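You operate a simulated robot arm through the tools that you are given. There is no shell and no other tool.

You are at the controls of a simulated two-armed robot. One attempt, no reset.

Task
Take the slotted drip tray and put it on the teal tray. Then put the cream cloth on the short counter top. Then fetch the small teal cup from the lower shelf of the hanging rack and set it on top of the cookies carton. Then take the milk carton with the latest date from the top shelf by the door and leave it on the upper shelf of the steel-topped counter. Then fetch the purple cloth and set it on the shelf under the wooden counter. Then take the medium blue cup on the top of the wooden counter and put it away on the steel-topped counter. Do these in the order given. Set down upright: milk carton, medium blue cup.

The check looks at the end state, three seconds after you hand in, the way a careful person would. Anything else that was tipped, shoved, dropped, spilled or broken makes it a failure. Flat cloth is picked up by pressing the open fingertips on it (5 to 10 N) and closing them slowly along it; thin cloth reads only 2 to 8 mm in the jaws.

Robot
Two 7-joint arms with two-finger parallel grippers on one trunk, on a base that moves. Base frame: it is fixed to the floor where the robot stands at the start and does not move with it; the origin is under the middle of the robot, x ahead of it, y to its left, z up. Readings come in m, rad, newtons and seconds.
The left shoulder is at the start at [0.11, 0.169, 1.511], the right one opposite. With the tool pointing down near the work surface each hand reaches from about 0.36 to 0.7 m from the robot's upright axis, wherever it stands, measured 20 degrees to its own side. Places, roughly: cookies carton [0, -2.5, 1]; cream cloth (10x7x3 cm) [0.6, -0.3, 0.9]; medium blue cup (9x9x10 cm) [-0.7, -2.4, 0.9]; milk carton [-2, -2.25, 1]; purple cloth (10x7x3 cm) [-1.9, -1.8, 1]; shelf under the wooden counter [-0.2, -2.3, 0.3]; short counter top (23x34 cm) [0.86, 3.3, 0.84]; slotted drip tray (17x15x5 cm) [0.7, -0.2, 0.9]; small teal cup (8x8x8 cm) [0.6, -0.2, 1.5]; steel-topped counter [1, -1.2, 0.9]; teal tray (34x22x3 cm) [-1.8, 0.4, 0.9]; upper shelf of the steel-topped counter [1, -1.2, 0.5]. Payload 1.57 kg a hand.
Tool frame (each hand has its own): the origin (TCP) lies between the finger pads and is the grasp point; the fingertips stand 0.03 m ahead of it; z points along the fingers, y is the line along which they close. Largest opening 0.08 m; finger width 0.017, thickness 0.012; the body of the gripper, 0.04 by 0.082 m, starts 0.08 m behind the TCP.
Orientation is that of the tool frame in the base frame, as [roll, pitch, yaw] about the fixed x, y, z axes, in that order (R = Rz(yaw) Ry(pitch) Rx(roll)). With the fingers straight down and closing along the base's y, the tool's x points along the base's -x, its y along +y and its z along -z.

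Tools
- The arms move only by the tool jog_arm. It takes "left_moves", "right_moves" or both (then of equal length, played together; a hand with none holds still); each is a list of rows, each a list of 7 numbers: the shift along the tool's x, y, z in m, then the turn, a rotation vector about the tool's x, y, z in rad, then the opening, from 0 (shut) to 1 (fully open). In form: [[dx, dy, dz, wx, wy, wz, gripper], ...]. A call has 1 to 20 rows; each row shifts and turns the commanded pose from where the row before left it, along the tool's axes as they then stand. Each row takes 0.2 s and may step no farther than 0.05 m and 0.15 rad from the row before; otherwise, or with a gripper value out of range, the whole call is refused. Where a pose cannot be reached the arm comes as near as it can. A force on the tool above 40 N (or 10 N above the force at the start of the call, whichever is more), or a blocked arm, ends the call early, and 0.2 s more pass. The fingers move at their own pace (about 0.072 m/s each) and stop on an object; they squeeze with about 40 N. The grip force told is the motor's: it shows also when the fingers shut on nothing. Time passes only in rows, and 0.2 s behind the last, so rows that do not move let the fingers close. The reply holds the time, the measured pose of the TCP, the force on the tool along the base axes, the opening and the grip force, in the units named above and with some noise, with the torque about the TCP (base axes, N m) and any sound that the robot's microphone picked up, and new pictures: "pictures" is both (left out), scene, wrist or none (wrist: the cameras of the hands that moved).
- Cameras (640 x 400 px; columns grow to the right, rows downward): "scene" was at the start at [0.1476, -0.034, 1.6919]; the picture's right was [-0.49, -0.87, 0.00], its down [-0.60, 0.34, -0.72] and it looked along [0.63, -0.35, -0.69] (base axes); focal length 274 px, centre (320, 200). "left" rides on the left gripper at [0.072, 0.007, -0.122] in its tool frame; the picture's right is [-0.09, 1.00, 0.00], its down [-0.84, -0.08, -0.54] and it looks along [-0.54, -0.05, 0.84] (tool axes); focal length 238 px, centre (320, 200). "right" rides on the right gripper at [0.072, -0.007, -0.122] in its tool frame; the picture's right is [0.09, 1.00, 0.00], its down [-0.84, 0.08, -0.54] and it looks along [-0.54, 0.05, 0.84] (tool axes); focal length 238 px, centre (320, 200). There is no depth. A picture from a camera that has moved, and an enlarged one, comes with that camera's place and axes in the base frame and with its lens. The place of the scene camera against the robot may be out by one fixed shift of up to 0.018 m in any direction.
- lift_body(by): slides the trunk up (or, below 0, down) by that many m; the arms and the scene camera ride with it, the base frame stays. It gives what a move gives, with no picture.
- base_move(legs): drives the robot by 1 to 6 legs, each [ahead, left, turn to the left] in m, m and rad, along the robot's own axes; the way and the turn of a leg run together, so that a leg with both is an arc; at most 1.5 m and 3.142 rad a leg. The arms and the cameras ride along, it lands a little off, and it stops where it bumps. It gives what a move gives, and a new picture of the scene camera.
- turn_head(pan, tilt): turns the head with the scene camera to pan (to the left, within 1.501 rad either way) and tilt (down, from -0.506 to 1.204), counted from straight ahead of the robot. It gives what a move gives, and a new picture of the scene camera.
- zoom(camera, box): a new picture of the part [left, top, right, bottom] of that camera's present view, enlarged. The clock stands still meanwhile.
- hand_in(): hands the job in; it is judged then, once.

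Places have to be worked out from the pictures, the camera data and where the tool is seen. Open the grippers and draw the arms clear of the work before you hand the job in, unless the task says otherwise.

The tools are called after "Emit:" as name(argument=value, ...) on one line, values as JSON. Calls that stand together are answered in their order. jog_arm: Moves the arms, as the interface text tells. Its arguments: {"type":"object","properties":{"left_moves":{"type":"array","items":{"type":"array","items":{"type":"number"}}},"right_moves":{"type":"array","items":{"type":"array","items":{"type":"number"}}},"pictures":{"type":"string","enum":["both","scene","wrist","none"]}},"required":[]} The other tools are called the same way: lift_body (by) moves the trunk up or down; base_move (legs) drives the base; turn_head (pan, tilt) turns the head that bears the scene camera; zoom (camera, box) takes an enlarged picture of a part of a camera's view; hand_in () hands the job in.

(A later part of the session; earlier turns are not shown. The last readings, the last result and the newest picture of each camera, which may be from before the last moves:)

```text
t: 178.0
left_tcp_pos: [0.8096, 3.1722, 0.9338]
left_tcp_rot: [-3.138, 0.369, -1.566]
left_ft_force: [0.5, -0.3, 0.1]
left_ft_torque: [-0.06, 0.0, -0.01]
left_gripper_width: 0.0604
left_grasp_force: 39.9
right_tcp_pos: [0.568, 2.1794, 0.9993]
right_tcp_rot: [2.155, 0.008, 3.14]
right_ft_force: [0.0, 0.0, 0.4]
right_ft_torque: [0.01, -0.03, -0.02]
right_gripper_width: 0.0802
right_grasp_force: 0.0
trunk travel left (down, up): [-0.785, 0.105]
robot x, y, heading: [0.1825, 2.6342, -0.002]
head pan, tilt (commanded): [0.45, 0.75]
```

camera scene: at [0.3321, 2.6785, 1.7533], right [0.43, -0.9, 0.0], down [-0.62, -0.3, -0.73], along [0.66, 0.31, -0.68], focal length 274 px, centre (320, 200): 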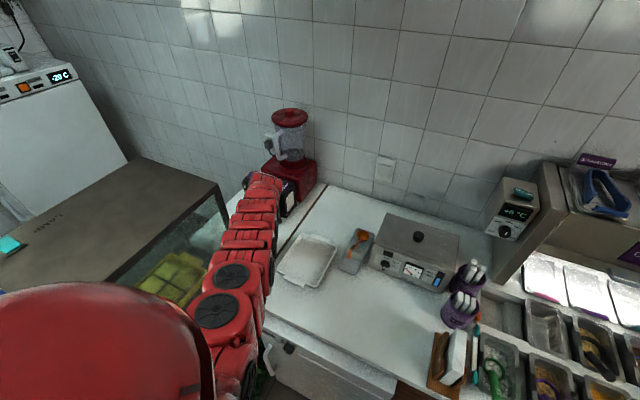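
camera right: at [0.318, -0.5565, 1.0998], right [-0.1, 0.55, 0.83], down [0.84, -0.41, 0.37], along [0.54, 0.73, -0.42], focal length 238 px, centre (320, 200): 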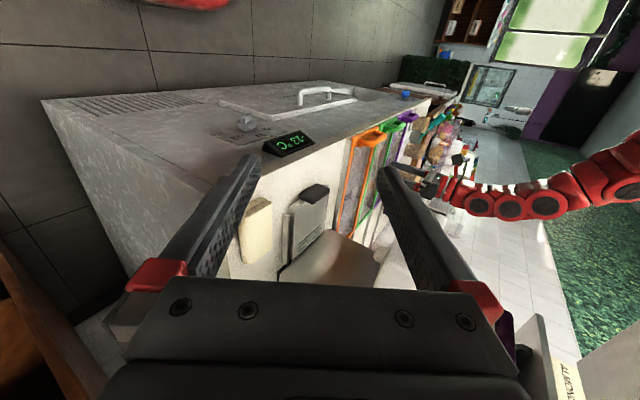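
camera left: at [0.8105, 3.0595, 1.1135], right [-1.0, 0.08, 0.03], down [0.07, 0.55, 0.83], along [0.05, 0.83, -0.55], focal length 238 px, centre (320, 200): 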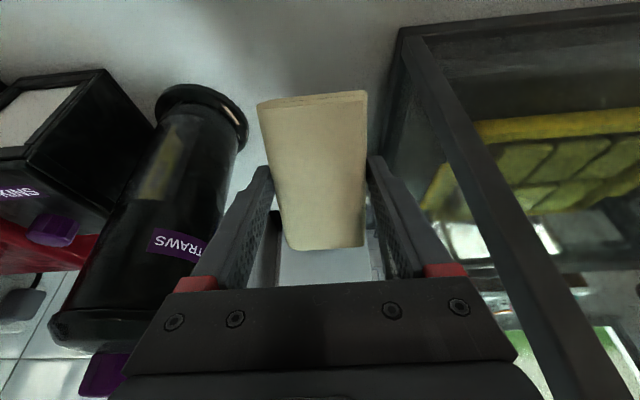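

At z 0.934 the cloth's low edge is about 3 cm above the counter. I'll look from the wrist, then lower the rest in small steps.

Emit:
zoom(camera="left", box=[0, 0, 640, 400])

Emit:
lift_body(by=-0.02)

Emit:
lift_body(by=-0.01)

```text
1.00 times, centred on (320, 200) of left (not enlarged: the box is as wide or as high as the picture)
camera zoom: at [0.8029, 3.0606, 1.022], right [-1.0, 0.08, 0.03], down [0.07, 0.59, 0.81], along [0.05, 0.81, -0.59], focal length 238 px, centre (320, 200)
```

zoom: 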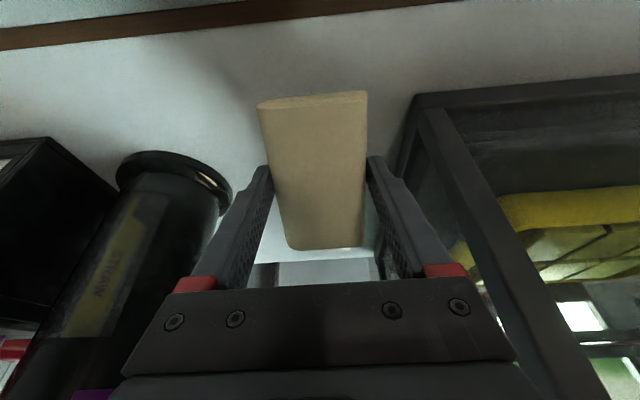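

```text
t: 178.7
left_tcp_pos: [0.8096, 3.1727, 0.9134]
left_tcp_rot: [-3.14, 0.37, -1.565]
left_ft_force: [-0.7, -0.5, -0.5]
left_ft_torque: [-0.01, 0.0, 0.04]
left_gripper_width: 0.0608
left_grasp_force: 39.7
right_tcp_pos: [0.5684, 2.1791, 0.9795]
right_tcp_rot: [2.153, 0.008, 3.137]
right_ft_force: [-0.3, -0.3, 1.3]
right_ft_torque: [0.02, 0.01, 0.01]
right_gripper_width: 0.08
right_grasp_force: 0.1
trunk travel left (down, up): [-0.765, 0.125]
robot x, y, heading: [0.1854, 2.632, -0.001]
head pan, tilt (commanded): [0.45, 0.75]
```

```text
t: 179.3
left_tcp_pos: [0.8095, 3.1716, 0.9032]
left_tcp_rot: [-3.137, 0.369, -1.565]
left_ft_force: [0.0, -0.6, -0.3]
left_ft_torque: [-0.01, 0.01, 0.03]
left_gripper_width: 0.0608
left_grasp_force: 40.1
right_tcp_pos: [0.5666, 2.1795, 0.9684]
right_tcp_rot: [2.154, 0.009, 3.138]
right_ft_force: [-0.1, 0.2, 0.6]
right_ft_torque: [-0.01, 0.01, -0.05]
right_gripper_width: 0.0799
right_grasp_force: 0.0
trunk travel left (down, up): [-0.755, 0.135]
robot x, y, heading: [0.1829, 2.6336, -0.003]
head pan, tilt (commanded): [0.45, 0.75]
```

No contact yet; lowering another centimetre, then again if needed.

Emit:
lift_body(by=-0.008)

Emit:
lift_body(by=-0.006)

Emit:
zoom(camera="left", box=[0, 0, 640, 400])

```text
t: 179.8
left_tcp_pos: [0.8096, 3.1719, 0.8966]
left_tcp_rot: [-3.135, 0.369, -1.566]
left_ft_force: [-0.2, -2.6, 6.4]
left_ft_torque: [-0.33, 0.27, 0.02]
left_gripper_width: 0.0607
left_grasp_force: 39.9
right_tcp_pos: [0.5682, 2.1776, 0.9609]
right_tcp_rot: [2.153, 0.009, 3.138]
right_ft_force: [0.1, 0.1, -0.4]
right_ft_torque: [-0.01, 0.02, -0.02]
right_gripper_width: 0.0799
right_grasp_force: 0.0
trunk travel left (down, up): [-0.747, 0.143]
robot x, y, heading: [0.1775, 2.6327, 0.004]
head pan, tilt (commanded): [0.45, 0.75]
```

```text
t: 180.4
left_tcp_pos: [0.8094, 3.1721, 0.8941]
left_tcp_rot: [-3.13, 0.374, -1.561]
left_ft_force: [4.0, 3.4, 31.7]
left_ft_torque: [-0.96, 0.26, 0.16]
left_gripper_width: 0.0611
left_grasp_force: 39.8
right_tcp_pos: [0.5659, 2.1773, 0.9549]
right_tcp_rot: [2.151, 0.011, 3.139]
right_ft_force: [1.0, 0.3, 0.6]
right_ft_torque: [-0.01, 0.0, 0.03]
right_gripper_width: 0.0801
right_grasp_force: 0.0
trunk travel left (down, up): [-0.741, 0.149]
robot x, y, heading: [0.1825, 2.6338, -0.002]
head pan, tilt (commanded): [0.45, 0.75]
```

```text
1.00 times, centred on (320, 200) of left (not enlarged: the box is as wide or as high as the picture)
camera zoom: at [0.8022, 3.0601, 0.9824], right [-1.0, 0.08, 0.02], down [0.07, 0.58, 0.81], along [0.05, 0.81, -0.59], focal length 238 px, centre (320, 200)
```

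zoom: 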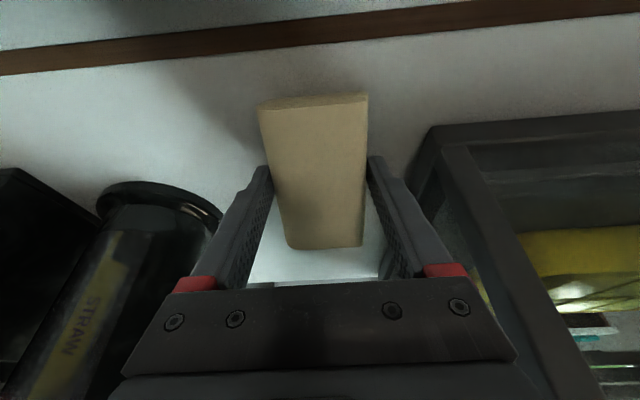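

Contact at 32 N. I'll lift 5 mm to relieve it and open the fingers to let the cloth settle flat.

Emit:
lift_body(by=0.006)

Emit:
jog_arm(left_moves=[[0, 0, 0, 0, 0, 0, 0.8], [0, 0, 0, 0, 0, 0, 0.9], [0, 0, 0, 0, 0, 0, 1], [0, 0, 0, 0, 0, 0, 1]], pictures="wrist")

```text
t: 180.9
left_tcp_pos: [0.8092, 3.1707, 0.8949]
left_tcp_rot: [-3.141, 0.367, -1.567]
left_ft_force: [1.6, 1.9, 6.9]
left_ft_torque: [-0.13, -0.3, 0.14]
left_gripper_width: 0.0609
left_grasp_force: 40.4
right_tcp_pos: [0.5687, 2.1787, 0.9606]
right_tcp_rot: [2.153, 0.01, 3.138]
right_ft_force: [-0.9, -0.4, -0.8]
right_ft_torque: [0.0, -0.01, -0.02]
right_gripper_width: 0.0801
right_grasp_force: 0.0
trunk travel left (down, up): [-0.747, 0.143]
robot x, y, heading: [0.1789, 2.6334, 0.001]
head pan, tilt (commanded): [0.45, 0.75]
```

```text
t: 181.9
left_tcp_pos: [0.8107, 3.1717, 0.8966]
left_tcp_rot: [-3.138, 0.368, -1.565]
left_ft_force: [-0.5, -0.7, 0.5]
left_ft_torque: [0.01, -0.01, 0.0]
left_gripper_width: 0.0802
left_grasp_force: 0.0
right_tcp_pos: [0.5671, 2.178, 0.9594]
right_tcp_rot: [2.153, 0.011, 3.138]
right_ft_force: [-0.4, 0.5, -0.5]
right_ft_torque: [-0.01, 0.03, 0.01]
right_gripper_width: 0.0801
right_grasp_force: 0.0
trunk travel left (down, up): [-0.747, 0.143]
robot x, y, heading: [0.1831, 2.6316, -0.003]
head pan, tilt (commanded): [0.45, 0.75]
camera left: at [0.8028, 3.0603, 0.9839], right [-1.0, 0.08, 0.03], down [0.07, 0.59, 0.81], along [0.05, 0.81, -0.59], focal length 238 px, centre (320, 200)
```

left: 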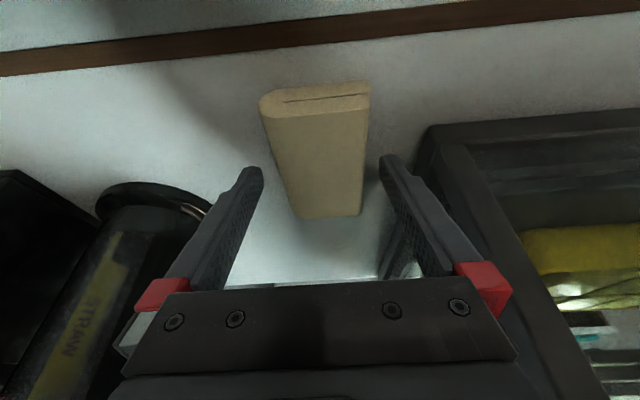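

The cloth lies flat on the short counter. I'll raise the trunk to lift the hand straight out, then draw the hand back south before driving away.

Emit:
lift_body(by=0.13)

Emit:
jog_arm(left_moves=[[0.039, 0, -0.0173, 0, 0, 0, 1], [0.039, 0, -0.0173, 0, 0, 0, 1], [0.039, 0, -0.0173, 0, 0, 0, 1], [0.039, 0, -0.0173, 0, 0, 0, 1]], pictures="both")

```text
t: 183.5
left_tcp_pos: [0.8099, 3.1723, 1.0258]
left_tcp_rot: [-3.139, 0.368, -1.566]
left_ft_force: [0.4, -0.6, -0.3]
left_ft_torque: [-0.02, -0.01, -0.02]
left_gripper_width: 0.08
left_grasp_force: 0.1
right_tcp_pos: [0.5675, 2.179, 1.0906]
right_tcp_rot: [2.154, 0.008, 3.138]
right_ft_force: [-0.3, 0.4, 0.9]
right_ft_torque: [-0.01, -0.03, 0.0]
right_gripper_width: 0.0801
right_grasp_force: 0.0
trunk travel left (down, up): [-0.877, 0.013]
robot x, y, heading: [0.1848, 2.6345, -0.001]
head pan, tilt (commanded): [0.45, 0.75]
```

```text
t: 184.5
left_tcp_pos: [0.8103, 2.9988, 1.034]
left_tcp_rot: [-3.139, 0.37, -1.565]
left_ft_force: [-0.4, 0.3, 0.4]
left_ft_torque: [0.0, -0.02, -0.02]
left_gripper_width: 0.0799
left_grasp_force: 0.1
right_tcp_pos: [0.5678, 2.1774, 1.0902]
right_tcp_rot: [2.152, 0.009, 3.138]
right_ft_force: [-0.1, 0.1, 0.1]
right_ft_torque: [0.01, -0.03, 0.01]
right_gripper_width: 0.0799
right_grasp_force: 0.0
trunk travel left (down, up): [-0.877, 0.013]
robot x, y, heading: [0.1846, 2.6318, -0.003]
head pan, tilt (commanded): [0.45, 0.75]
camera scene: at [0.3324, 2.6727, 1.7454], right [0.43, -0.9, 0.0], down [-0.61, -0.29, -0.73], along [0.66, 0.32, -0.68], focal length 274 px, centre (320, 200)
camera left: at [0.8039, 2.8881, 1.1222], right [-1.0, 0.08, 0.03], down [0.07, 0.59, 0.81], along [0.05, 0.81, -0.59], focal length 238 px, centre (320, 200)
```

scene: 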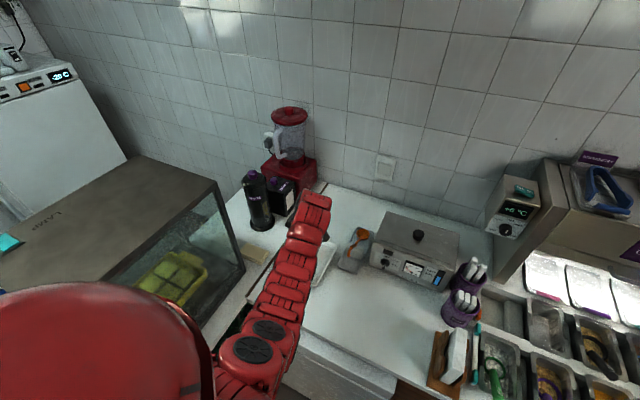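
left: 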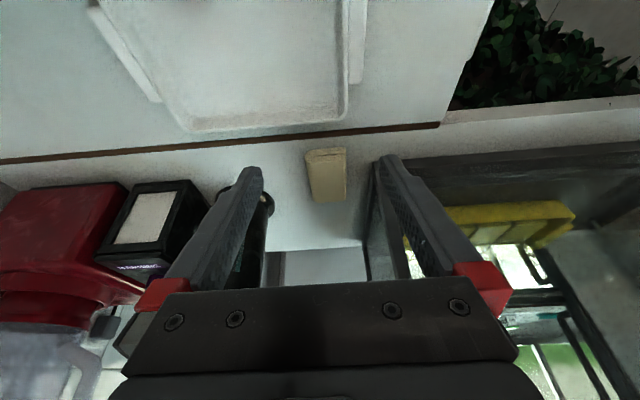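

The cream cloth is in place. Now I'll back off west and travel down the aisle to the hanging rack, keeping the arms clear of the counters.

Emit:
base_move(legs=[[-0.75, 0, 0], [0, -1.5, 0], [0, -1.49, 0]])

Emit:
turn_head(pan=0.15, tilt=0.15)

```text
t: 202.8
left_tcp_pos: [0.0131, -0.0297, 1.0345]
left_tcp_rot: [-3.139, 0.368, -1.588]
left_ft_force: [0.4, 0.7, 0.0]
left_ft_torque: [-0.02, 0.0, 0.01]
left_gripper_width: 0.08
left_grasp_force: 0.1
right_tcp_pos: [-0.2495, -0.8484, 1.0905]
right_tcp_rot: [2.153, 0.008, 3.115]
right_ft_force: [-0.5, 0.5, 0.3]
right_ft_torque: [0.0, 0.0, 0.0]
right_gripper_width: 0.0801
right_grasp_force: 0.1
trunk travel left (down, up): [-0.877, 0.013]
robot x, y, heading: [-0.6258, -0.3838, -0.024]
head pan, tilt (commanded): [0.45, 0.75]
camera scene: at [-0.4744, -0.346, 1.7453], right [0.41, -0.91, 0.0], down [-0.62, -0.28, -0.73], along [0.67, 0.3, -0.68], focal length 274 px, centre (320, 200)
```

scene: 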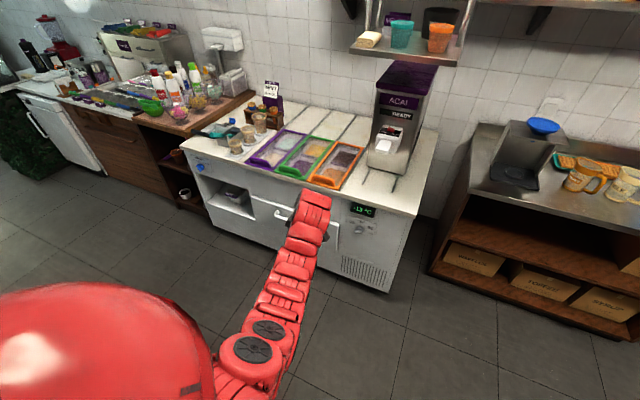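

```text
t: 203.8
left_tcp_pos: [0.0121, -0.0299, 1.0332]
left_tcp_rot: [-3.138, 0.368, -1.588]
left_ft_force: [-0.2, 0.2, 0.7]
left_ft_torque: [0.0, -0.04, 0.02]
left_gripper_width: 0.08
left_grasp_force: 0.0
right_tcp_pos: [-0.2495, -0.8467, 1.0916]
right_tcp_rot: [2.153, 0.009, 3.117]
right_ft_force: [-0.4, 0.5, -0.5]
right_ft_torque: [-0.03, 0.01, 0.0]
right_gripper_width: 0.0799
right_grasp_force: 0.1
trunk travel left (down, up): [-0.877, 0.013]
robot x, y, heading: [-0.6258, -0.3858, -0.026]
head pan, tilt (commanded): [0.15, 0.15]
camera scene: at [-0.4579, -0.3686, 1.7996], right [0.13, -0.99, 0.0], down [-0.15, -0.02, -0.99], along [0.98, 0.12, -0.15], focal length 274 px, centre (320, 200)
```

scene: 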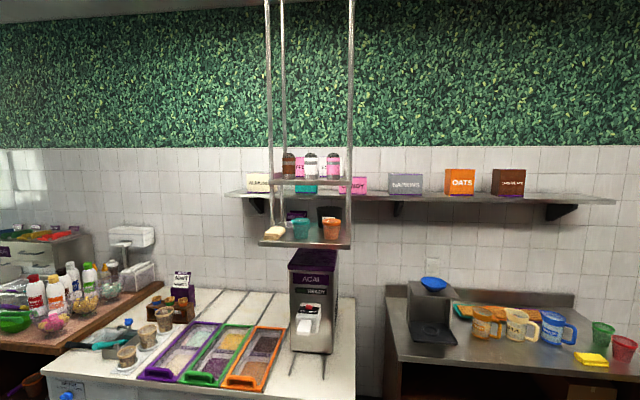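

Emit:
zoom(camera="scene", box=[240, 140, 380, 260])

```text
3.33 times, centred on (310, 200) of scene
camera zoom: at [-0.4579, -0.3686, 1.7996], right [0.13, -0.99, 0.0], down [-0.15, -0.02, -0.99], along [0.98, 0.12, -0.15], focal length 915 px, centre (353, 200)
```

zoom: 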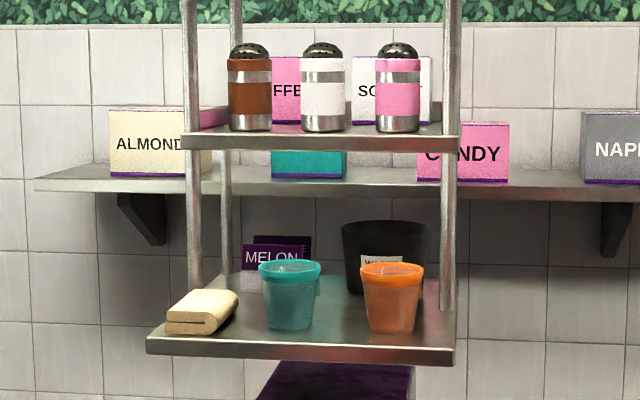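

From two views the teal cup stands at about (0.578, −0.165), shelf top z ≈ 1.484 and rim z ≈ 1.562, with about 6 cm from the shelf's front edge. I'll first bring the left hand back to a neutral, fingers-down, forward-facing pose.

Emit:
jog_arm(left_moves=[[0, 0, 0, 0, 0.123, 0, 1], [0, 0, 0, 0, 0.123, 0, 1], [0, 0, 0, 0, 0.122, 0, 1], [0, 0, 0, 0, 0, 0.131, 1], [0, 0, 0, 0, 0, 0.131, 1], [0, 0, 0, 0, 0, 0.131, 1], [0, 0, 0, 0, 0, 0.131, 1], [0, 0, 0, 0, 0, 0.131, 1], [0, 0, 0, 0, 0, 0.131, 1], [0, 0, 0, 0, 0, 0.131, 1], [0, 0, 0, 0, 0, 0.131, 1], [0, 0, 0, 0, 0, 0.131, 1], [0, 0, 0, 0, 0, 0.131, 1], [0, 0, 0, 0, 0, 0.131, 1], [0, 0, 0, 0, 0, 0.131, 1]], pictures="none")

```text
t: 207.0
left_tcp_pos: [0.0122, -0.03, 1.0341]
left_tcp_rot: [-3.14, 0.004, 3.118]
left_ft_force: [0.0, -0.6, -1.4]
left_ft_torque: [0.0, -0.04, -0.06]
left_gripper_width: 0.0799
left_grasp_force: 0.1
right_tcp_pos: [-0.2498, -0.8472, 1.0912]
right_tcp_rot: [2.153, 0.011, 3.117]
right_ft_force: [-0.1, -0.2, 0.4]
right_ft_torque: [-0.01, 0.0, 0.01]
right_gripper_width: 0.0802
right_grasp_force: 0.0
trunk travel left (down, up): [-0.877, 0.013]
robot x, y, heading: [-0.6245, -0.3862, -0.023]
head pan, tilt (commanded): [0.15, 0.15]
```

Now I'll pitch the fingers forward in steps while raising the hand, watching for reach warnings.

Emit:
jog_arm(left_moves=[[0, -0.03, 0, 0, -0.145, 0, 1], [0, -0.03, 0, 0, -0.145, 0, 1], [0, -0.03, 0, 0, -0.145, 0, 1], [0, -0.03, 0, 0, -0.145, 0, 1], [0, -0.03, 0, 0, -0.145, 0, 1], [-0.0298, 0, -0.0337, 0, 0, 0, 1], [-0.0298, 0, -0.0337, 0, 0, 0, 1], [-0.0298, 0, -0.0337, 0, 0, 0, 1], [-0.0298, 0, -0.0337, 0, 0, 0, 1]], pictures="none")

```text
t: 209.0
left_tcp_pos: [0.0079, -0.1775, 1.2147]
left_tcp_rot: [-3.14, 0.726, 3.124]
left_ft_force: [0.1, -0.1, -0.4]
left_ft_torque: [0.0, -0.03, -0.01]
left_gripper_width: 0.0801
left_grasp_force: 0.0
right_tcp_pos: [-0.2497, -0.8463, 1.0916]
right_tcp_rot: [2.156, 0.011, 3.115]
right_ft_force: [-0.2, -0.5, 0.4]
right_ft_torque: [-0.01, -0.02, -0.01]
right_gripper_width: 0.0802
right_grasp_force: 0.0
trunk travel left (down, up): [-0.877, 0.013]
robot x, y, heading: [-0.6242, -0.383, -0.024]
head pan, tilt (commanded): [0.15, 0.15]
```

Still tracking well. Continuing the pitch and rise toward horizontal fingers at shelf height.

Emit:
jog_arm(left_moves=[[0, 0, 0, 0, -0.145, 0, 1], [0, 0, 0, 0, -0.145, 0, 1], [0, 0, 0, 0, -0.145, 0, 1], [-0.0447, 0, 0.0024, 0, 0, 0, 1], [-0.0447, 0, 0.0024, 0, 0, 0, 1], [-0.0447, 0, 0.0024, 0, 0, 0, 1], [-0.0447, 0, 0.0024, 0, 0, 0, 1], [-0.0447, 0, 0.0024, 0, 0, 0, 1], [0, 0, 0, 0, -0.145, 0, 1], [0, 0, 0, 0, -0.145, 0, 1], [0, 0, 0, 0, -0.119, 0, 1]], pictures="scene")

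```text
t: 211.4
left_tcp_pos: [0.1059, -0.1827, 1.4139]
left_tcp_rot: [0.138, 1.567, 0.117]
left_ft_force: [0.0, -0.8, 0.1]
left_ft_torque: [0.0, 0.01, -0.01]
left_gripper_width: 0.0801
left_grasp_force: 0.0
right_tcp_pos: [-0.2504, -0.8476, 1.0916]
right_tcp_rot: [2.155, 0.009, 3.114]
right_ft_force: [0.0, 0.1, 0.3]
right_ft_torque: [-0.02, -0.01, -0.01]
right_gripper_width: 0.08
right_grasp_force: 0.1
trunk travel left (down, up): [-0.877, 0.013]
robot x, y, heading: [-0.6226, -0.3816, -0.022]
head pan, tilt (commanded): [0.15, 0.15]
camera scene: at [-0.4577, -0.3691, 1.7997], right [0.13, -0.99, 0.0], down [-0.15, -0.02, -0.99], along [0.98, 0.12, -0.15], focal length 274 px, centre (320, 200)
```

scene: 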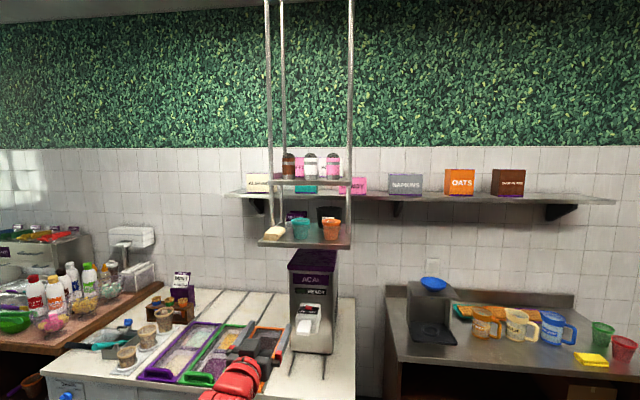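

Horizontal pose reached with no warnings (TCP at z 1.414). I'll raise to z ≈ 1.525, correct the heading, and drive forward until the fingers are just short of the cup.

Emit:
jog_arm(left_moves=[[-0.037, 0, 0, 0, 0, 0, 1], [-0.037, 0, 0, 0, 0, 0, 1], [-0.037, 0, 0, 0, 0, 0, 1]], pictures="none")

Emit:
base_move(legs=[[0.3, 0, 0.022]])

Emit:
zoom(camera="left", box=[0, 0, 640, 400])

```text
t: 212.2
left_tcp_pos: [0.1085, -0.1822, 1.5245]
left_tcp_rot: [-0.02, 1.568, -0.04]
left_ft_force: [0.6, -0.2, 0.3]
left_ft_torque: [-0.01, -0.01, 0.02]
left_gripper_width: 0.0803
left_grasp_force: 0.1
right_tcp_pos: [-0.249, -0.8483, 1.0911]
right_tcp_rot: [2.154, 0.007, 3.116]
right_ft_force: [1.0, -0.3, -0.3]
right_ft_torque: [0.0, -0.02, 0.03]
right_gripper_width: 0.0801
right_grasp_force: 0.0
trunk travel left (down, up): [-0.877, 0.013]
robot x, y, heading: [-0.6279, -0.3836, -0.024]
head pan, tilt (commanded): [0.15, 0.15]
```

```text
t: 214.2
left_tcp_pos: [0.401, -0.1652, 1.5258]
left_tcp_rot: [-0.119, 1.568, -0.112]
left_ft_force: [0.0, 0.4, -0.5]
left_ft_torque: [0.01, -0.01, 0.04]
left_gripper_width: 0.08
left_grasp_force: 0.1
right_tcp_pos: [0.0621, -0.8389, 1.0915]
right_tcp_rot: [2.154, 0.009, -3.14]
right_ft_force: [-0.1, 0.6, -0.9]
right_ft_torque: [-0.02, 0.03, -0.01]
right_gripper_width: 0.0802
right_grasp_force: 0.1
trunk travel left (down, up): [-0.877, 0.013]
robot x, y, heading: [-0.3239, -0.3885, 0.002]
head pan, tilt (commanded): [0.15, 0.15]
camera scene: at [-0.1599, -0.3674, 1.7999], right [0.15, -0.99, 0.0], down [-0.15, -0.02, -0.99], along [0.98, 0.15, -0.15], focal length 274 px, centre (320, 200)
```

scene: 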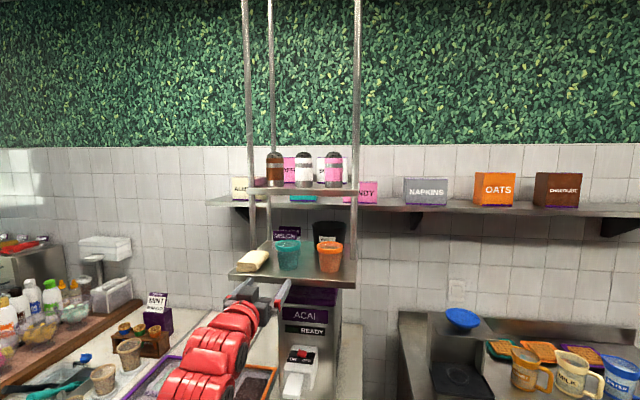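

```text
1.00 times, centred on (320, 200) of left (not enlarged: the box is as wide or as high as the picture)
camera zoom: at [0.279, -0.1598, 1.4532], right [-0.01, 1.0, 0.09], down [-0.54, -0.08, 0.84], along [0.84, -0.04, 0.54], focal length 238 px, centre (320, 200)
```

zoom: 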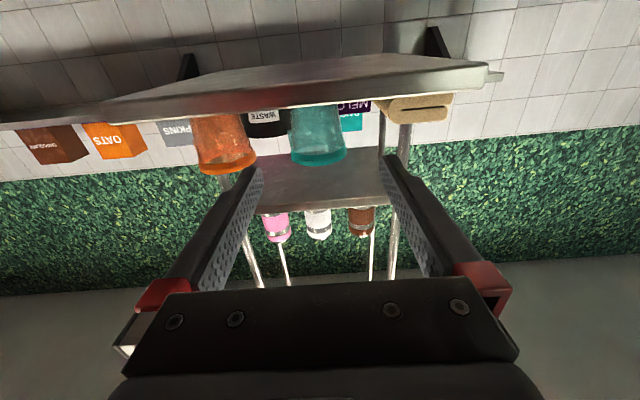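

The cup is aligned between the fingers within about 3 mm. I'll drive 12 cm further so the tips come up beside the cup.

Emit:
base_move(legs=[[0.115, 0, 0]])

Emit:
zoom(camera="left", box=[140, 40, 500, 280])

Emit:
zoom(camera="scene", box=[200, 180, 400, 320])

```text
t: 215.4
left_tcp_pos: [0.516, -0.1669, 1.5259]
left_tcp_rot: [-0.096, 1.568, -0.093]
left_ft_force: [-0.4, 0.3, -0.5]
left_ft_torque: [0.0, -0.01, 0.01]
left_gripper_width: 0.0797
left_grasp_force: 0.1
right_tcp_pos: [0.1746, -0.8421, 1.091]
right_tcp_rot: [2.153, 0.007, 3.139]
right_ft_force: [-0.1, 0.4, -0.9]
right_ft_torque: [-0.01, -0.04, 0.0]
right_gripper_width: 0.0801
right_grasp_force: 0.1
trunk travel left (down, up): [-0.877, 0.013]
robot x, y, heading: [-0.2124, -0.3895, 0.002]
head pan, tilt (commanded): [0.15, 0.15]
camera scene: at [-0.0456, -0.3677, 1.7999], right [0.15, -0.99, 0.0], down [-0.15, -0.02, -0.99], along [0.98, 0.15, -0.15], focal length 274 px, centre (320, 200)
```

scene: 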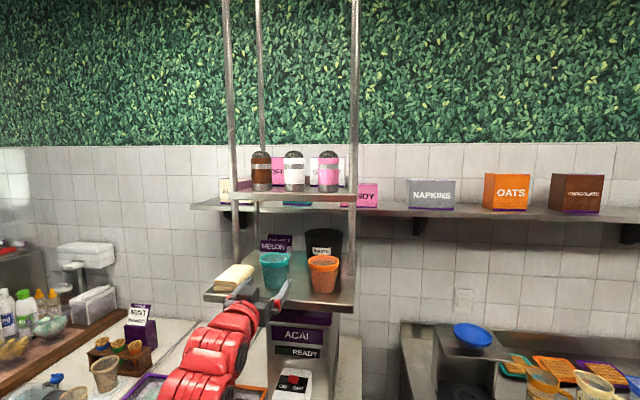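

```text
1.67 times, centred on (320, 160) of left
camera zoom: at [0.3939, -0.1612, 1.4531], right [0.0, 1.0, 0.09], down [-0.54, -0.08, 0.83], along [0.84, -0.05, 0.54], focal length 397 px, centre (320, 267)
```

zoom: 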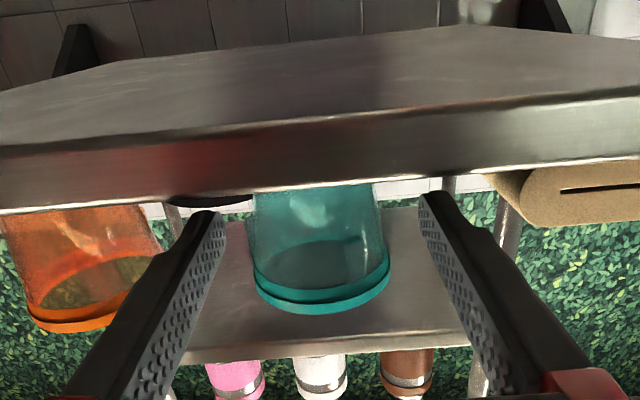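

```text
2.86 times, centred on (300, 250) of scene
camera zoom: at [-0.0456, -0.3677, 1.7999], right [0.15, -0.99, 0.0], down [-0.15, -0.02, -0.99], along [0.98, 0.15, -0.15], focal length 784 px, centre (377, 57)
```

zoom: 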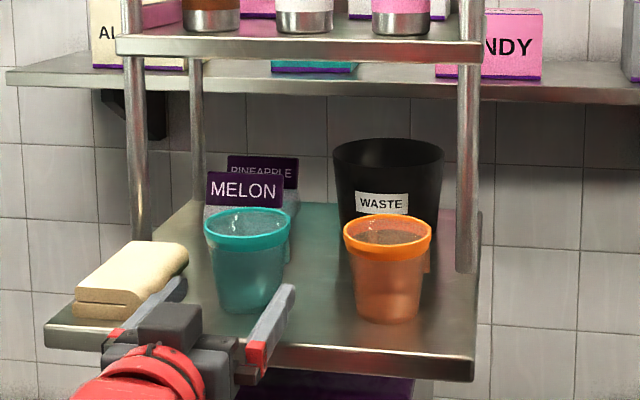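

Good alignment: fingers clear of the shelf cloth by about 2 cm and of the orange cup. I'll advance the arm 6 cm so the pads straddle the cup.

Emit:
jog_arm(left_moves=[[0, 0, 0.02, 0, 0, 0, 1], [0, -0.001, 0.02, 0, 0, 0, 1], [0, 0, 0.02, 0, 0, 0, 1]], pictures="wrist")

Emit:
zoom(camera="scene", box=[200, 180, 400, 320])

```text
t: 216.2
left_tcp_pos: [0.5786, -0.1674, 1.5229]
left_tcp_rot: [-0.292, 1.57, -0.288]
left_ft_force: [0.2, -0.2, -0.3]
left_ft_torque: [-0.03, 0.02, 0.0]
left_gripper_width: 0.0801
left_grasp_force: 0.1
right_tcp_pos: [0.1775, -0.8417, 1.0894]
right_tcp_rot: [2.154, 0.007, 3.141]
right_ft_force: [0.3, 0.5, -0.4]
right_ft_torque: [0.01, 0.0, 0.01]
right_gripper_width: 0.0799
right_grasp_force: 0.0
trunk travel left (down, up): [-0.877, 0.013]
robot x, y, heading: [-0.2132, -0.3903, 0.002]
head pan, tilt (commanded): [0.15, 0.15]
camera left: at [0.4565, -0.1618, 1.4508], right [0.0, 1.0, 0.09], down [-0.54, -0.08, 0.84], along [0.84, -0.05, 0.54], focal length 238 px, centre (320, 200)
```

left: 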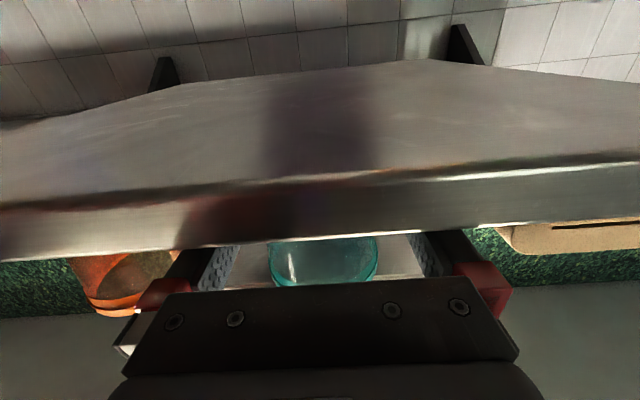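

```text
2.86 times, centred on (300, 250) of scene
camera zoom: at [-0.0418, -0.3679, 1.7995], right [0.15, -0.99, 0.0], down [-0.15, -0.02, -0.99], along [0.98, 0.15, -0.15], focal length 784 px, centre (377, 57)
```

zoom: 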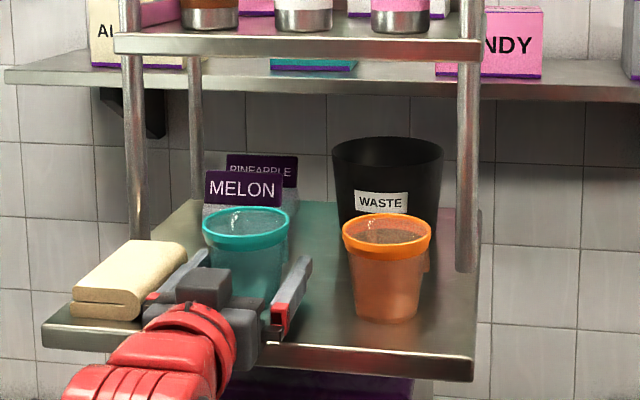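

The pads straddle the cup. Closing gently.

Emit:
jog_arm(left_moves=[[0, 0, 0, 0, 0, 0, 0.92], [0, 0, 0, 0, 0, 0, 0.85], [0, 0, 0, 0, 0, 0, 0.78], [0, 0, 0, 0, 0, 0, 0.7], [0, 0, 0, 0, 0, 0, 0.6]], pictures="wrist")

Emit:
zoom(camera="scene", box=[200, 180, 400, 320])

```text
t: 217.4
left_tcp_pos: [0.5772, -0.1686, 1.523]
left_tcp_rot: [-0.128, 1.569, -0.123]
left_ft_force: [-0.2, 0.1, -0.4]
left_ft_torque: [0.01, -0.02, 0.03]
left_gripper_width: 0.0587
left_grasp_force: 40.1
right_tcp_pos: [0.1757, -0.842, 1.0902]
right_tcp_rot: [2.154, 0.008, 3.139]
right_ft_force: [-0.2, -0.4, -0.2]
right_ft_torque: [-0.02, 0.0, -0.02]
right_gripper_width: 0.08
right_grasp_force: 0.1
trunk travel left (down, up): [-0.877, 0.013]
robot x, y, heading: [-0.21, -0.389, -0.002]
head pan, tilt (commanded): [0.15, 0.15]
camera left: at [0.4549, -0.1617, 1.4516], right [0.0, 1.0, 0.09], down [-0.54, -0.08, 0.84], along [0.84, -0.05, 0.54], focal length 238 px, centre (320, 200)
```

left: 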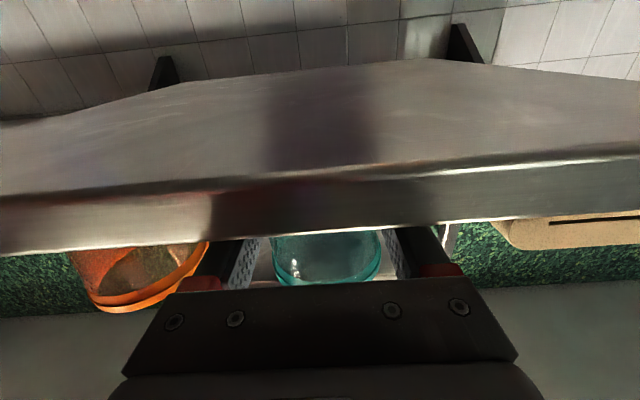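

```text
2.86 times, centred on (300, 250) of scene
camera zoom: at [-0.0436, -0.3678, 1.7997], right [0.15, -0.99, 0.0], down [-0.15, -0.02, -0.99], along [0.98, 0.15, -0.15], focal length 784 px, centre (377, 57)
```

zoom: 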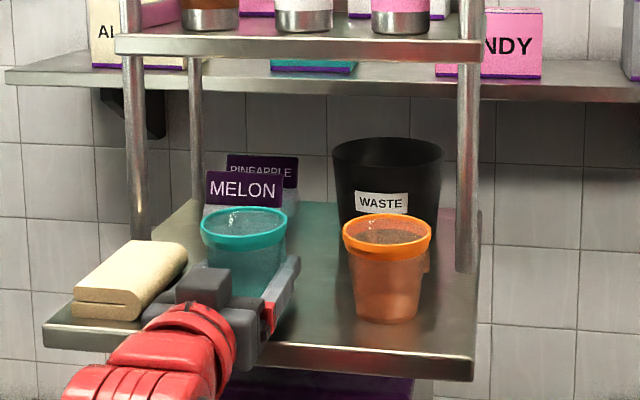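

Cup gripped at 58.7 mm. I'll lift it 2.5 cm, then back straight out with the base.

Emit:
jog_arm(left_moves=[[0, 0, 0, 0, 0, 0, 0.3], [-0.0125, 0, 0, 0, 0, 0, 0.3], [-0.0125, 0, 0, 0, 0, 0, 0.3]], pictures="none")

Emit:
zoom(camera="scene", box=[200, 180, 400, 320])

```text
t: 218.2
left_tcp_pos: [0.5765, -0.167, 1.549]
left_tcp_rot: [-0.204, 1.567, -0.199]
left_ft_force: [-0.3, -0.5, 0.3]
left_ft_torque: [-0.01, 0.03, 0.02]
left_gripper_width: 0.0584
left_grasp_force: 40.2
right_tcp_pos: [0.1757, -0.842, 1.0897]
right_tcp_rot: [2.155, 0.009, 3.139]
right_ft_force: [0.3, -0.4, 0.5]
right_ft_torque: [0.0, 0.03, -0.02]
right_gripper_width: 0.0801
right_grasp_force: 0.1
trunk travel left (down, up): [-0.877, 0.013]
robot x, y, heading: [-0.2078, -0.3873, 0.003]
head pan, tilt (commanded): [0.15, 0.15]
```

```text
2.86 times, centred on (300, 250) of scene
camera zoom: at [-0.0438, -0.3679, 1.7997], right [0.15, -0.99, 0.0], down [-0.15, -0.02, -0.99], along [0.98, 0.15, -0.15], focal length 784 px, centre (377, 57)
```

zoom: 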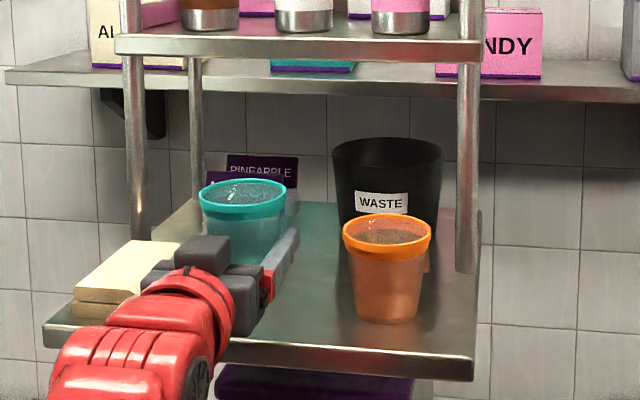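

The cup is lifted cleanly and the neighbours are untouched. I'll back out, then turn to face south toward the wooden counter and look.

Emit:
base_move(legs=[[-0.4, 0, 0], [0, 0, -1.571]])

Emit:
turn_head(pan=0.0, tilt=0.45)

```text
t: 224.5
left_tcp_pos: [-0.3829, -1.1755, 1.5497]
left_tcp_rot: [-0.15, 1.569, -1.71]
left_ft_force: [0.8, -0.3, -0.3]
left_ft_torque: [0.02, 0.03, 0.0]
left_gripper_width: 0.0583
left_grasp_force: 39.4
right_tcp_pos: [-1.0606, -0.7802, 1.0916]
right_tcp_rot: [2.154, 0.009, 1.577]
right_ft_force: [-0.5, -0.1, 0.0]
right_ft_torque: [0.01, 0.0, -0.02]
right_gripper_width: 0.0799
right_grasp_force: 0.0
trunk travel left (down, up): [-0.877, 0.013]
robot x, y, heading: [-0.6131, -0.3857, -1.559]
head pan, tilt (commanded): [0.15, 0.15]
camera scene: at [-0.6, -0.5534, 1.7997], right [-0.99, -0.16, 0.0], down [-0.02, 0.15, -0.99], along [0.16, -0.98, -0.15], focal length 274 px, centre (320, 200)
```

scene: 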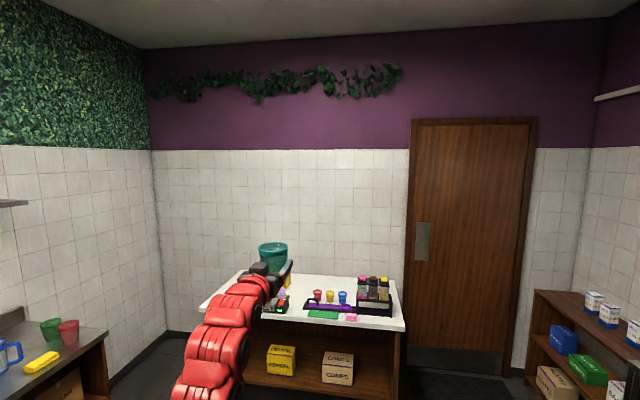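

```text
t: 225.3
left_tcp_pos: [-0.3827, -1.1747, 1.5493]
left_tcp_rot: [-0.088, 1.568, -1.645]
left_ft_force: [0.2, -0.3, -0.6]
left_ft_torque: [0.03, 0.02, -0.01]
left_gripper_width: 0.0582
left_grasp_force: 39.6
right_tcp_pos: [-1.061, -0.7791, 1.0911]
right_tcp_rot: [2.153, 0.01, 1.578]
right_ft_force: [0.4, 0.6, -0.7]
right_ft_torque: [0.0, -0.01, 0.0]
right_gripper_width: 0.0798
right_grasp_force: 0.0
trunk travel left (down, up): [-0.877, 0.013]
robot x, y, heading: [-0.6122, -0.3855, -1.557]
head pan, tilt (commanded): [0.0, 0.45]
camera scene: at [-0.6141, -0.5536, 1.7718], right [-1.0, -0.01, 0.0], down [0.0, 0.43, -0.9], along [0.01, -0.9, -0.43], focal length 274 px, centre (320, 200)
```

scene: 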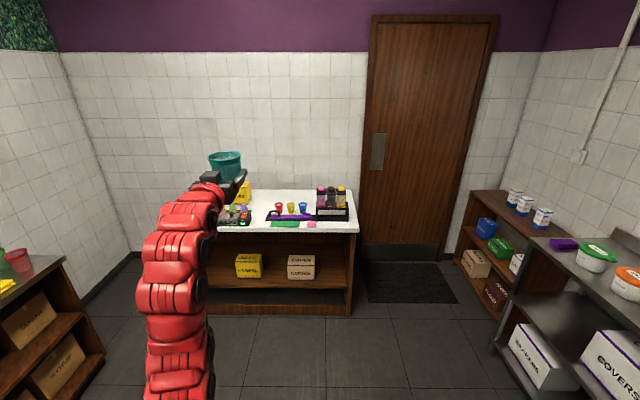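

Excellent overview of the south and west sides. I'll zoom in on the wooden counter to see the cookies carton and cups.

Emit:
zoom(camera="scene", box=[200, 140, 380, 290])

Emit:
zoom(camera="scene", box=[440, 170, 640, 330])

```text
2.67 times, centred on (290, 215) of scene
camera zoom: at [-0.6141, -0.5536, 1.7718], right [-1.0, -0.01, 0.0], down [0.0, 0.43, -0.9], along [0.01, -0.9, -0.43], focal length 732 px, centre (400, 160)
```

zoom: 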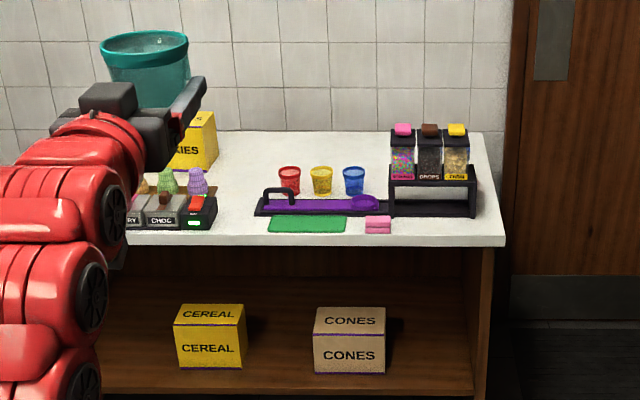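

```text
2.50 times, centred on (540, 250) of scene
camera zoom: at [-0.6141, -0.5536, 1.7718], right [-1.0, -0.01, 0.0], down [0.0, 0.43, -0.9], along [0.01, -0.9, -0.43], focal length 686 px, centre (-230, 75)
```

zoom: 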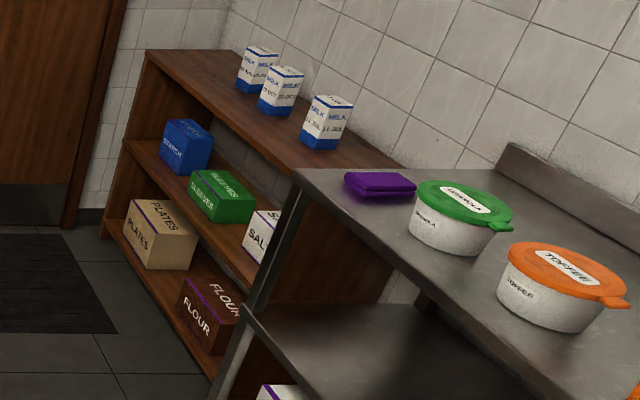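

I can see the carton partly behind the hand. I'll move to about (−0.26, −1.1) and look at the carton from there.

Emit:
base_move(legs=[[0.5, 0.35, -0.012]])

Emit:
turn_head(pan=-0.05, tilt=0.55)

Emit:
zoom(camera="scene", box=[160, 100, 440, 300])

```text
t: 228.8
left_tcp_pos: [-0.0398, -1.6805, 1.5507]
left_tcp_rot: [-0.001, 1.568, -1.573]
left_ft_force: [0.3, 0.0, 0.1]
left_ft_torque: [0.02, 0.04, -0.01]
left_gripper_width: 0.0582
left_grasp_force: 40.3
right_tcp_pos: [-0.7128, -1.2749, 1.0898]
right_tcp_rot: [2.153, 0.009, 1.564]
right_ft_force: [0.4, -0.1, 0.3]
right_ft_torque: [0.04, -0.02, -0.01]
right_gripper_width: 0.0797
right_grasp_force: 0.1
trunk travel left (down, up): [-0.877, 0.013]
robot x, y, heading: [-0.2581, -0.8888, -1.573]
head pan, tilt (commanded): [0.0, 0.45]
camera scene: at [-0.263, -1.0557, 1.7719], right [-1.0, 0.0, 0.0], down [0.0, 0.43, -0.9], along [0.0, -0.9, -0.43], focal length 274 px, centre (320, 200)
```

scene: 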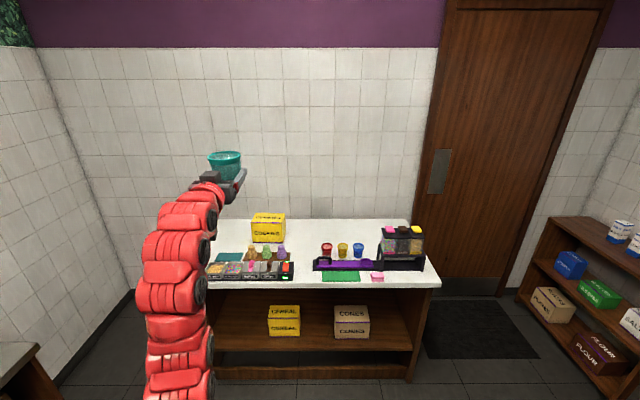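

```text
t: 229.4
left_tcp_pos: [-0.041, -1.681, 1.5492]
left_tcp_rot: [-0.232, 1.568, -1.804]
left_ft_force: [1.0, -0.9, 0.0]
left_ft_torque: [0.0, 0.03, -0.02]
left_gripper_width: 0.0583
left_grasp_force: 39.7
right_tcp_pos: [-0.7136, -1.2759, 1.0893]
right_tcp_rot: [2.155, 0.007, 1.563]
right_ft_force: [1.1, -0.5, 0.2]
right_ft_torque: [-0.03, 0.01, 0.01]
right_gripper_width: 0.08
right_grasp_force: 0.1
trunk travel left (down, up): [-0.877, 0.013]
robot x, y, heading: [-0.2591, -0.8939, -1.577]
head pan, tilt (commanded): [-0.051, 0.55]
camera scene: at [-0.2668, -1.0547, 1.7627], right [-1.0, 0.06, 0.0], down [0.03, 0.52, -0.85], along [-0.05, -0.85, -0.52], focal length 274 px, centre (320, 200)
```

scene: 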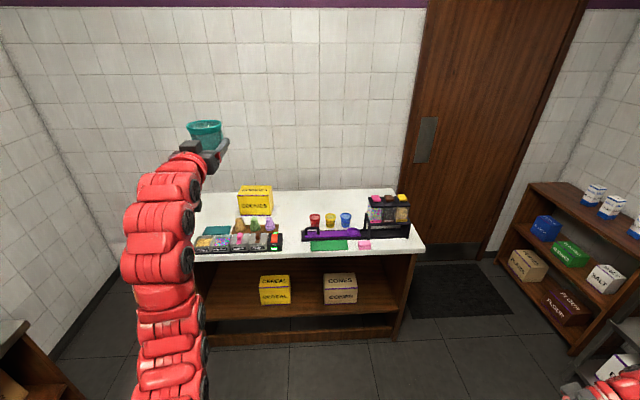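

```text
2.00 times, centred on (300, 200) of scene
camera zoom: at [-0.2668, -1.0547, 1.7627], right [-1.0, 0.06, 0.0], down [0.03, 0.52, -0.85], along [-0.05, -0.85, -0.52], focal length 549 px, centre (360, 200)
```

zoom: 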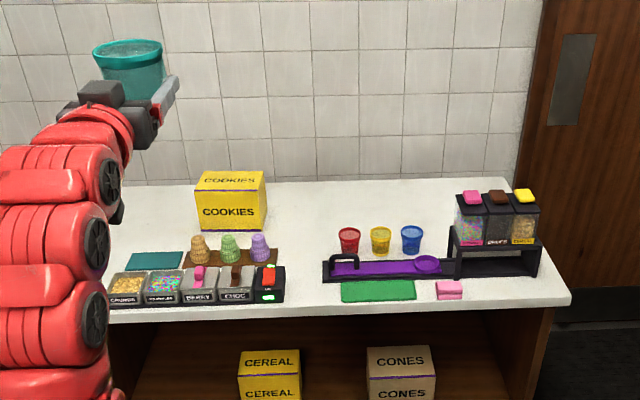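

The cookies carton is about 0.19 × 0.11 m with its top near z 0.99, centred around (0.035, −2.445). To keep the forearm above the toppings in front of it, I'll lower the trunk and extend the arm forward and down here in free space first.

Emit:
lift_body(by=-0.21)

Emit:
jog_arm(left_moves=[[0.01, 0, 0.04, 0, 0, 0, 0.3], [0.015, 0, 0.04, 0, 0, 0, 0.3], [0.025, 0, 0.035, 0, 0, 0, 0.3], [0.03, 0, 0.03, 0, 0, 0, 0.3], [0.035, 0, 0.02, 0, 0, 0, 0.3], [0.04, 0, 0.015, 0, 0, 0, 0.3]], pictures="both")

```text
t: 231.7
left_tcp_pos: [-0.0401, -1.6801, 1.3396]
left_tcp_rot: [-0.175, 1.569, -1.745]
left_ft_force: [-0.3, 0.2, 0.1]
left_ft_torque: [-0.01, 0.03, 0.0]
left_gripper_width: 0.0582
left_grasp_force: 39.7
right_tcp_pos: [-0.7121, -1.2755, 0.8816]
right_tcp_rot: [2.154, 0.008, 1.564]
right_ft_force: [0.0, 0.5, -0.6]
right_ft_torque: [0.0, 0.04, 0.0]
right_gripper_width: 0.0801
right_grasp_force: 0.0
trunk travel left (down, up): [-0.667, 0.223]
robot x, y, heading: [-0.257, -0.8931, -1.576]
head pan, tilt (commanded): [-0.051, 0.55]
```

```text
t: 233.1
left_tcp_pos: [-0.0371, -1.8596, 1.1815]
left_tcp_rot: [-0.456, 1.568, -2.029]
left_ft_force: [-0.1, -0.7, 0.1]
left_ft_torque: [0.03, 0.01, -0.02]
left_gripper_width: 0.0579
left_grasp_force: 40.2
right_tcp_pos: [-0.7119, -1.2759, 0.8816]
right_tcp_rot: [2.154, 0.007, 1.561]
right_ft_force: [0.1, -0.1, -0.2]
right_ft_torque: [0.02, 0.03, 0.0]
right_gripper_width: 0.0801
right_grasp_force: 0.1
trunk travel left (down, up): [-0.667, 0.223]
robot x, y, heading: [-0.2577, -0.8931, -1.576]
head pan, tilt (commanded): [-0.051, 0.55]
camera scene: at [-0.2659, -1.0543, 1.5526], right [-1.0, 0.06, 0.0], down [0.03, 0.52, -0.85], along [-0.05, -0.85, -0.52], focal length 274 px, centre (320, 200)
camera left: at [-0.0313, -1.7389, 1.11], right [1.0, 0.0, 0.09], down [-0.08, 0.54, 0.84], along [-0.05, -0.84, 0.54], focal length 238 px, centre (320, 200)
```

scene: 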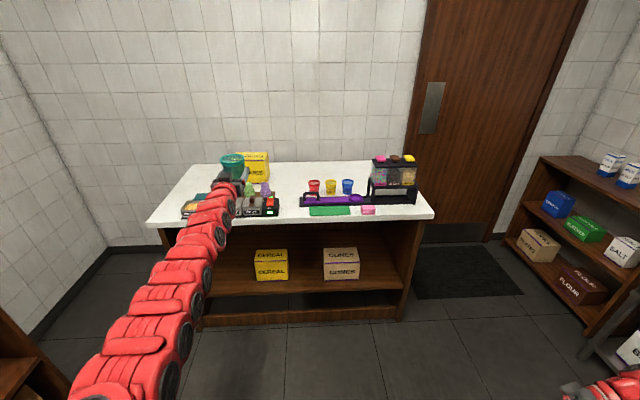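
left: 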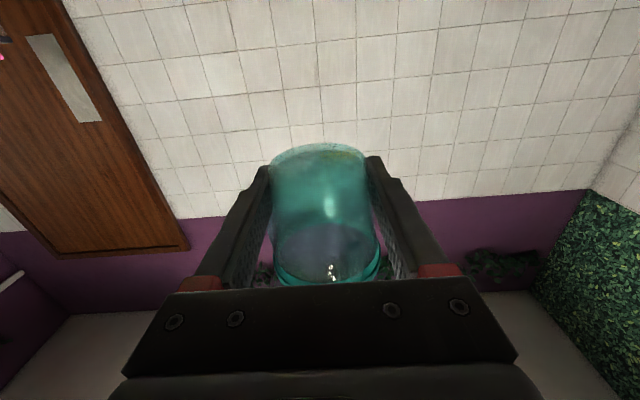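

Reachable without warnings. I'll zoom in on the carton from this lower viewpoint to pin down its position by comparing with the earlier view.

Emit:
zoom(camera="scene", box=[170, 130, 310, 240])

```text
3.64 times, centred on (240, 185) of scene
camera zoom: at [-0.2659, -1.0543, 1.5526], right [-1.0, 0.06, 0.0], down [0.03, 0.52, -0.85], along [-0.05, -0.85, -0.52], focal length 998 px, centre (611, 254)
```

zoom: 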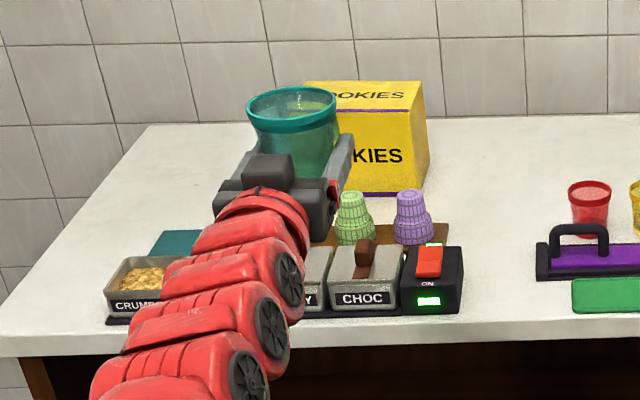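

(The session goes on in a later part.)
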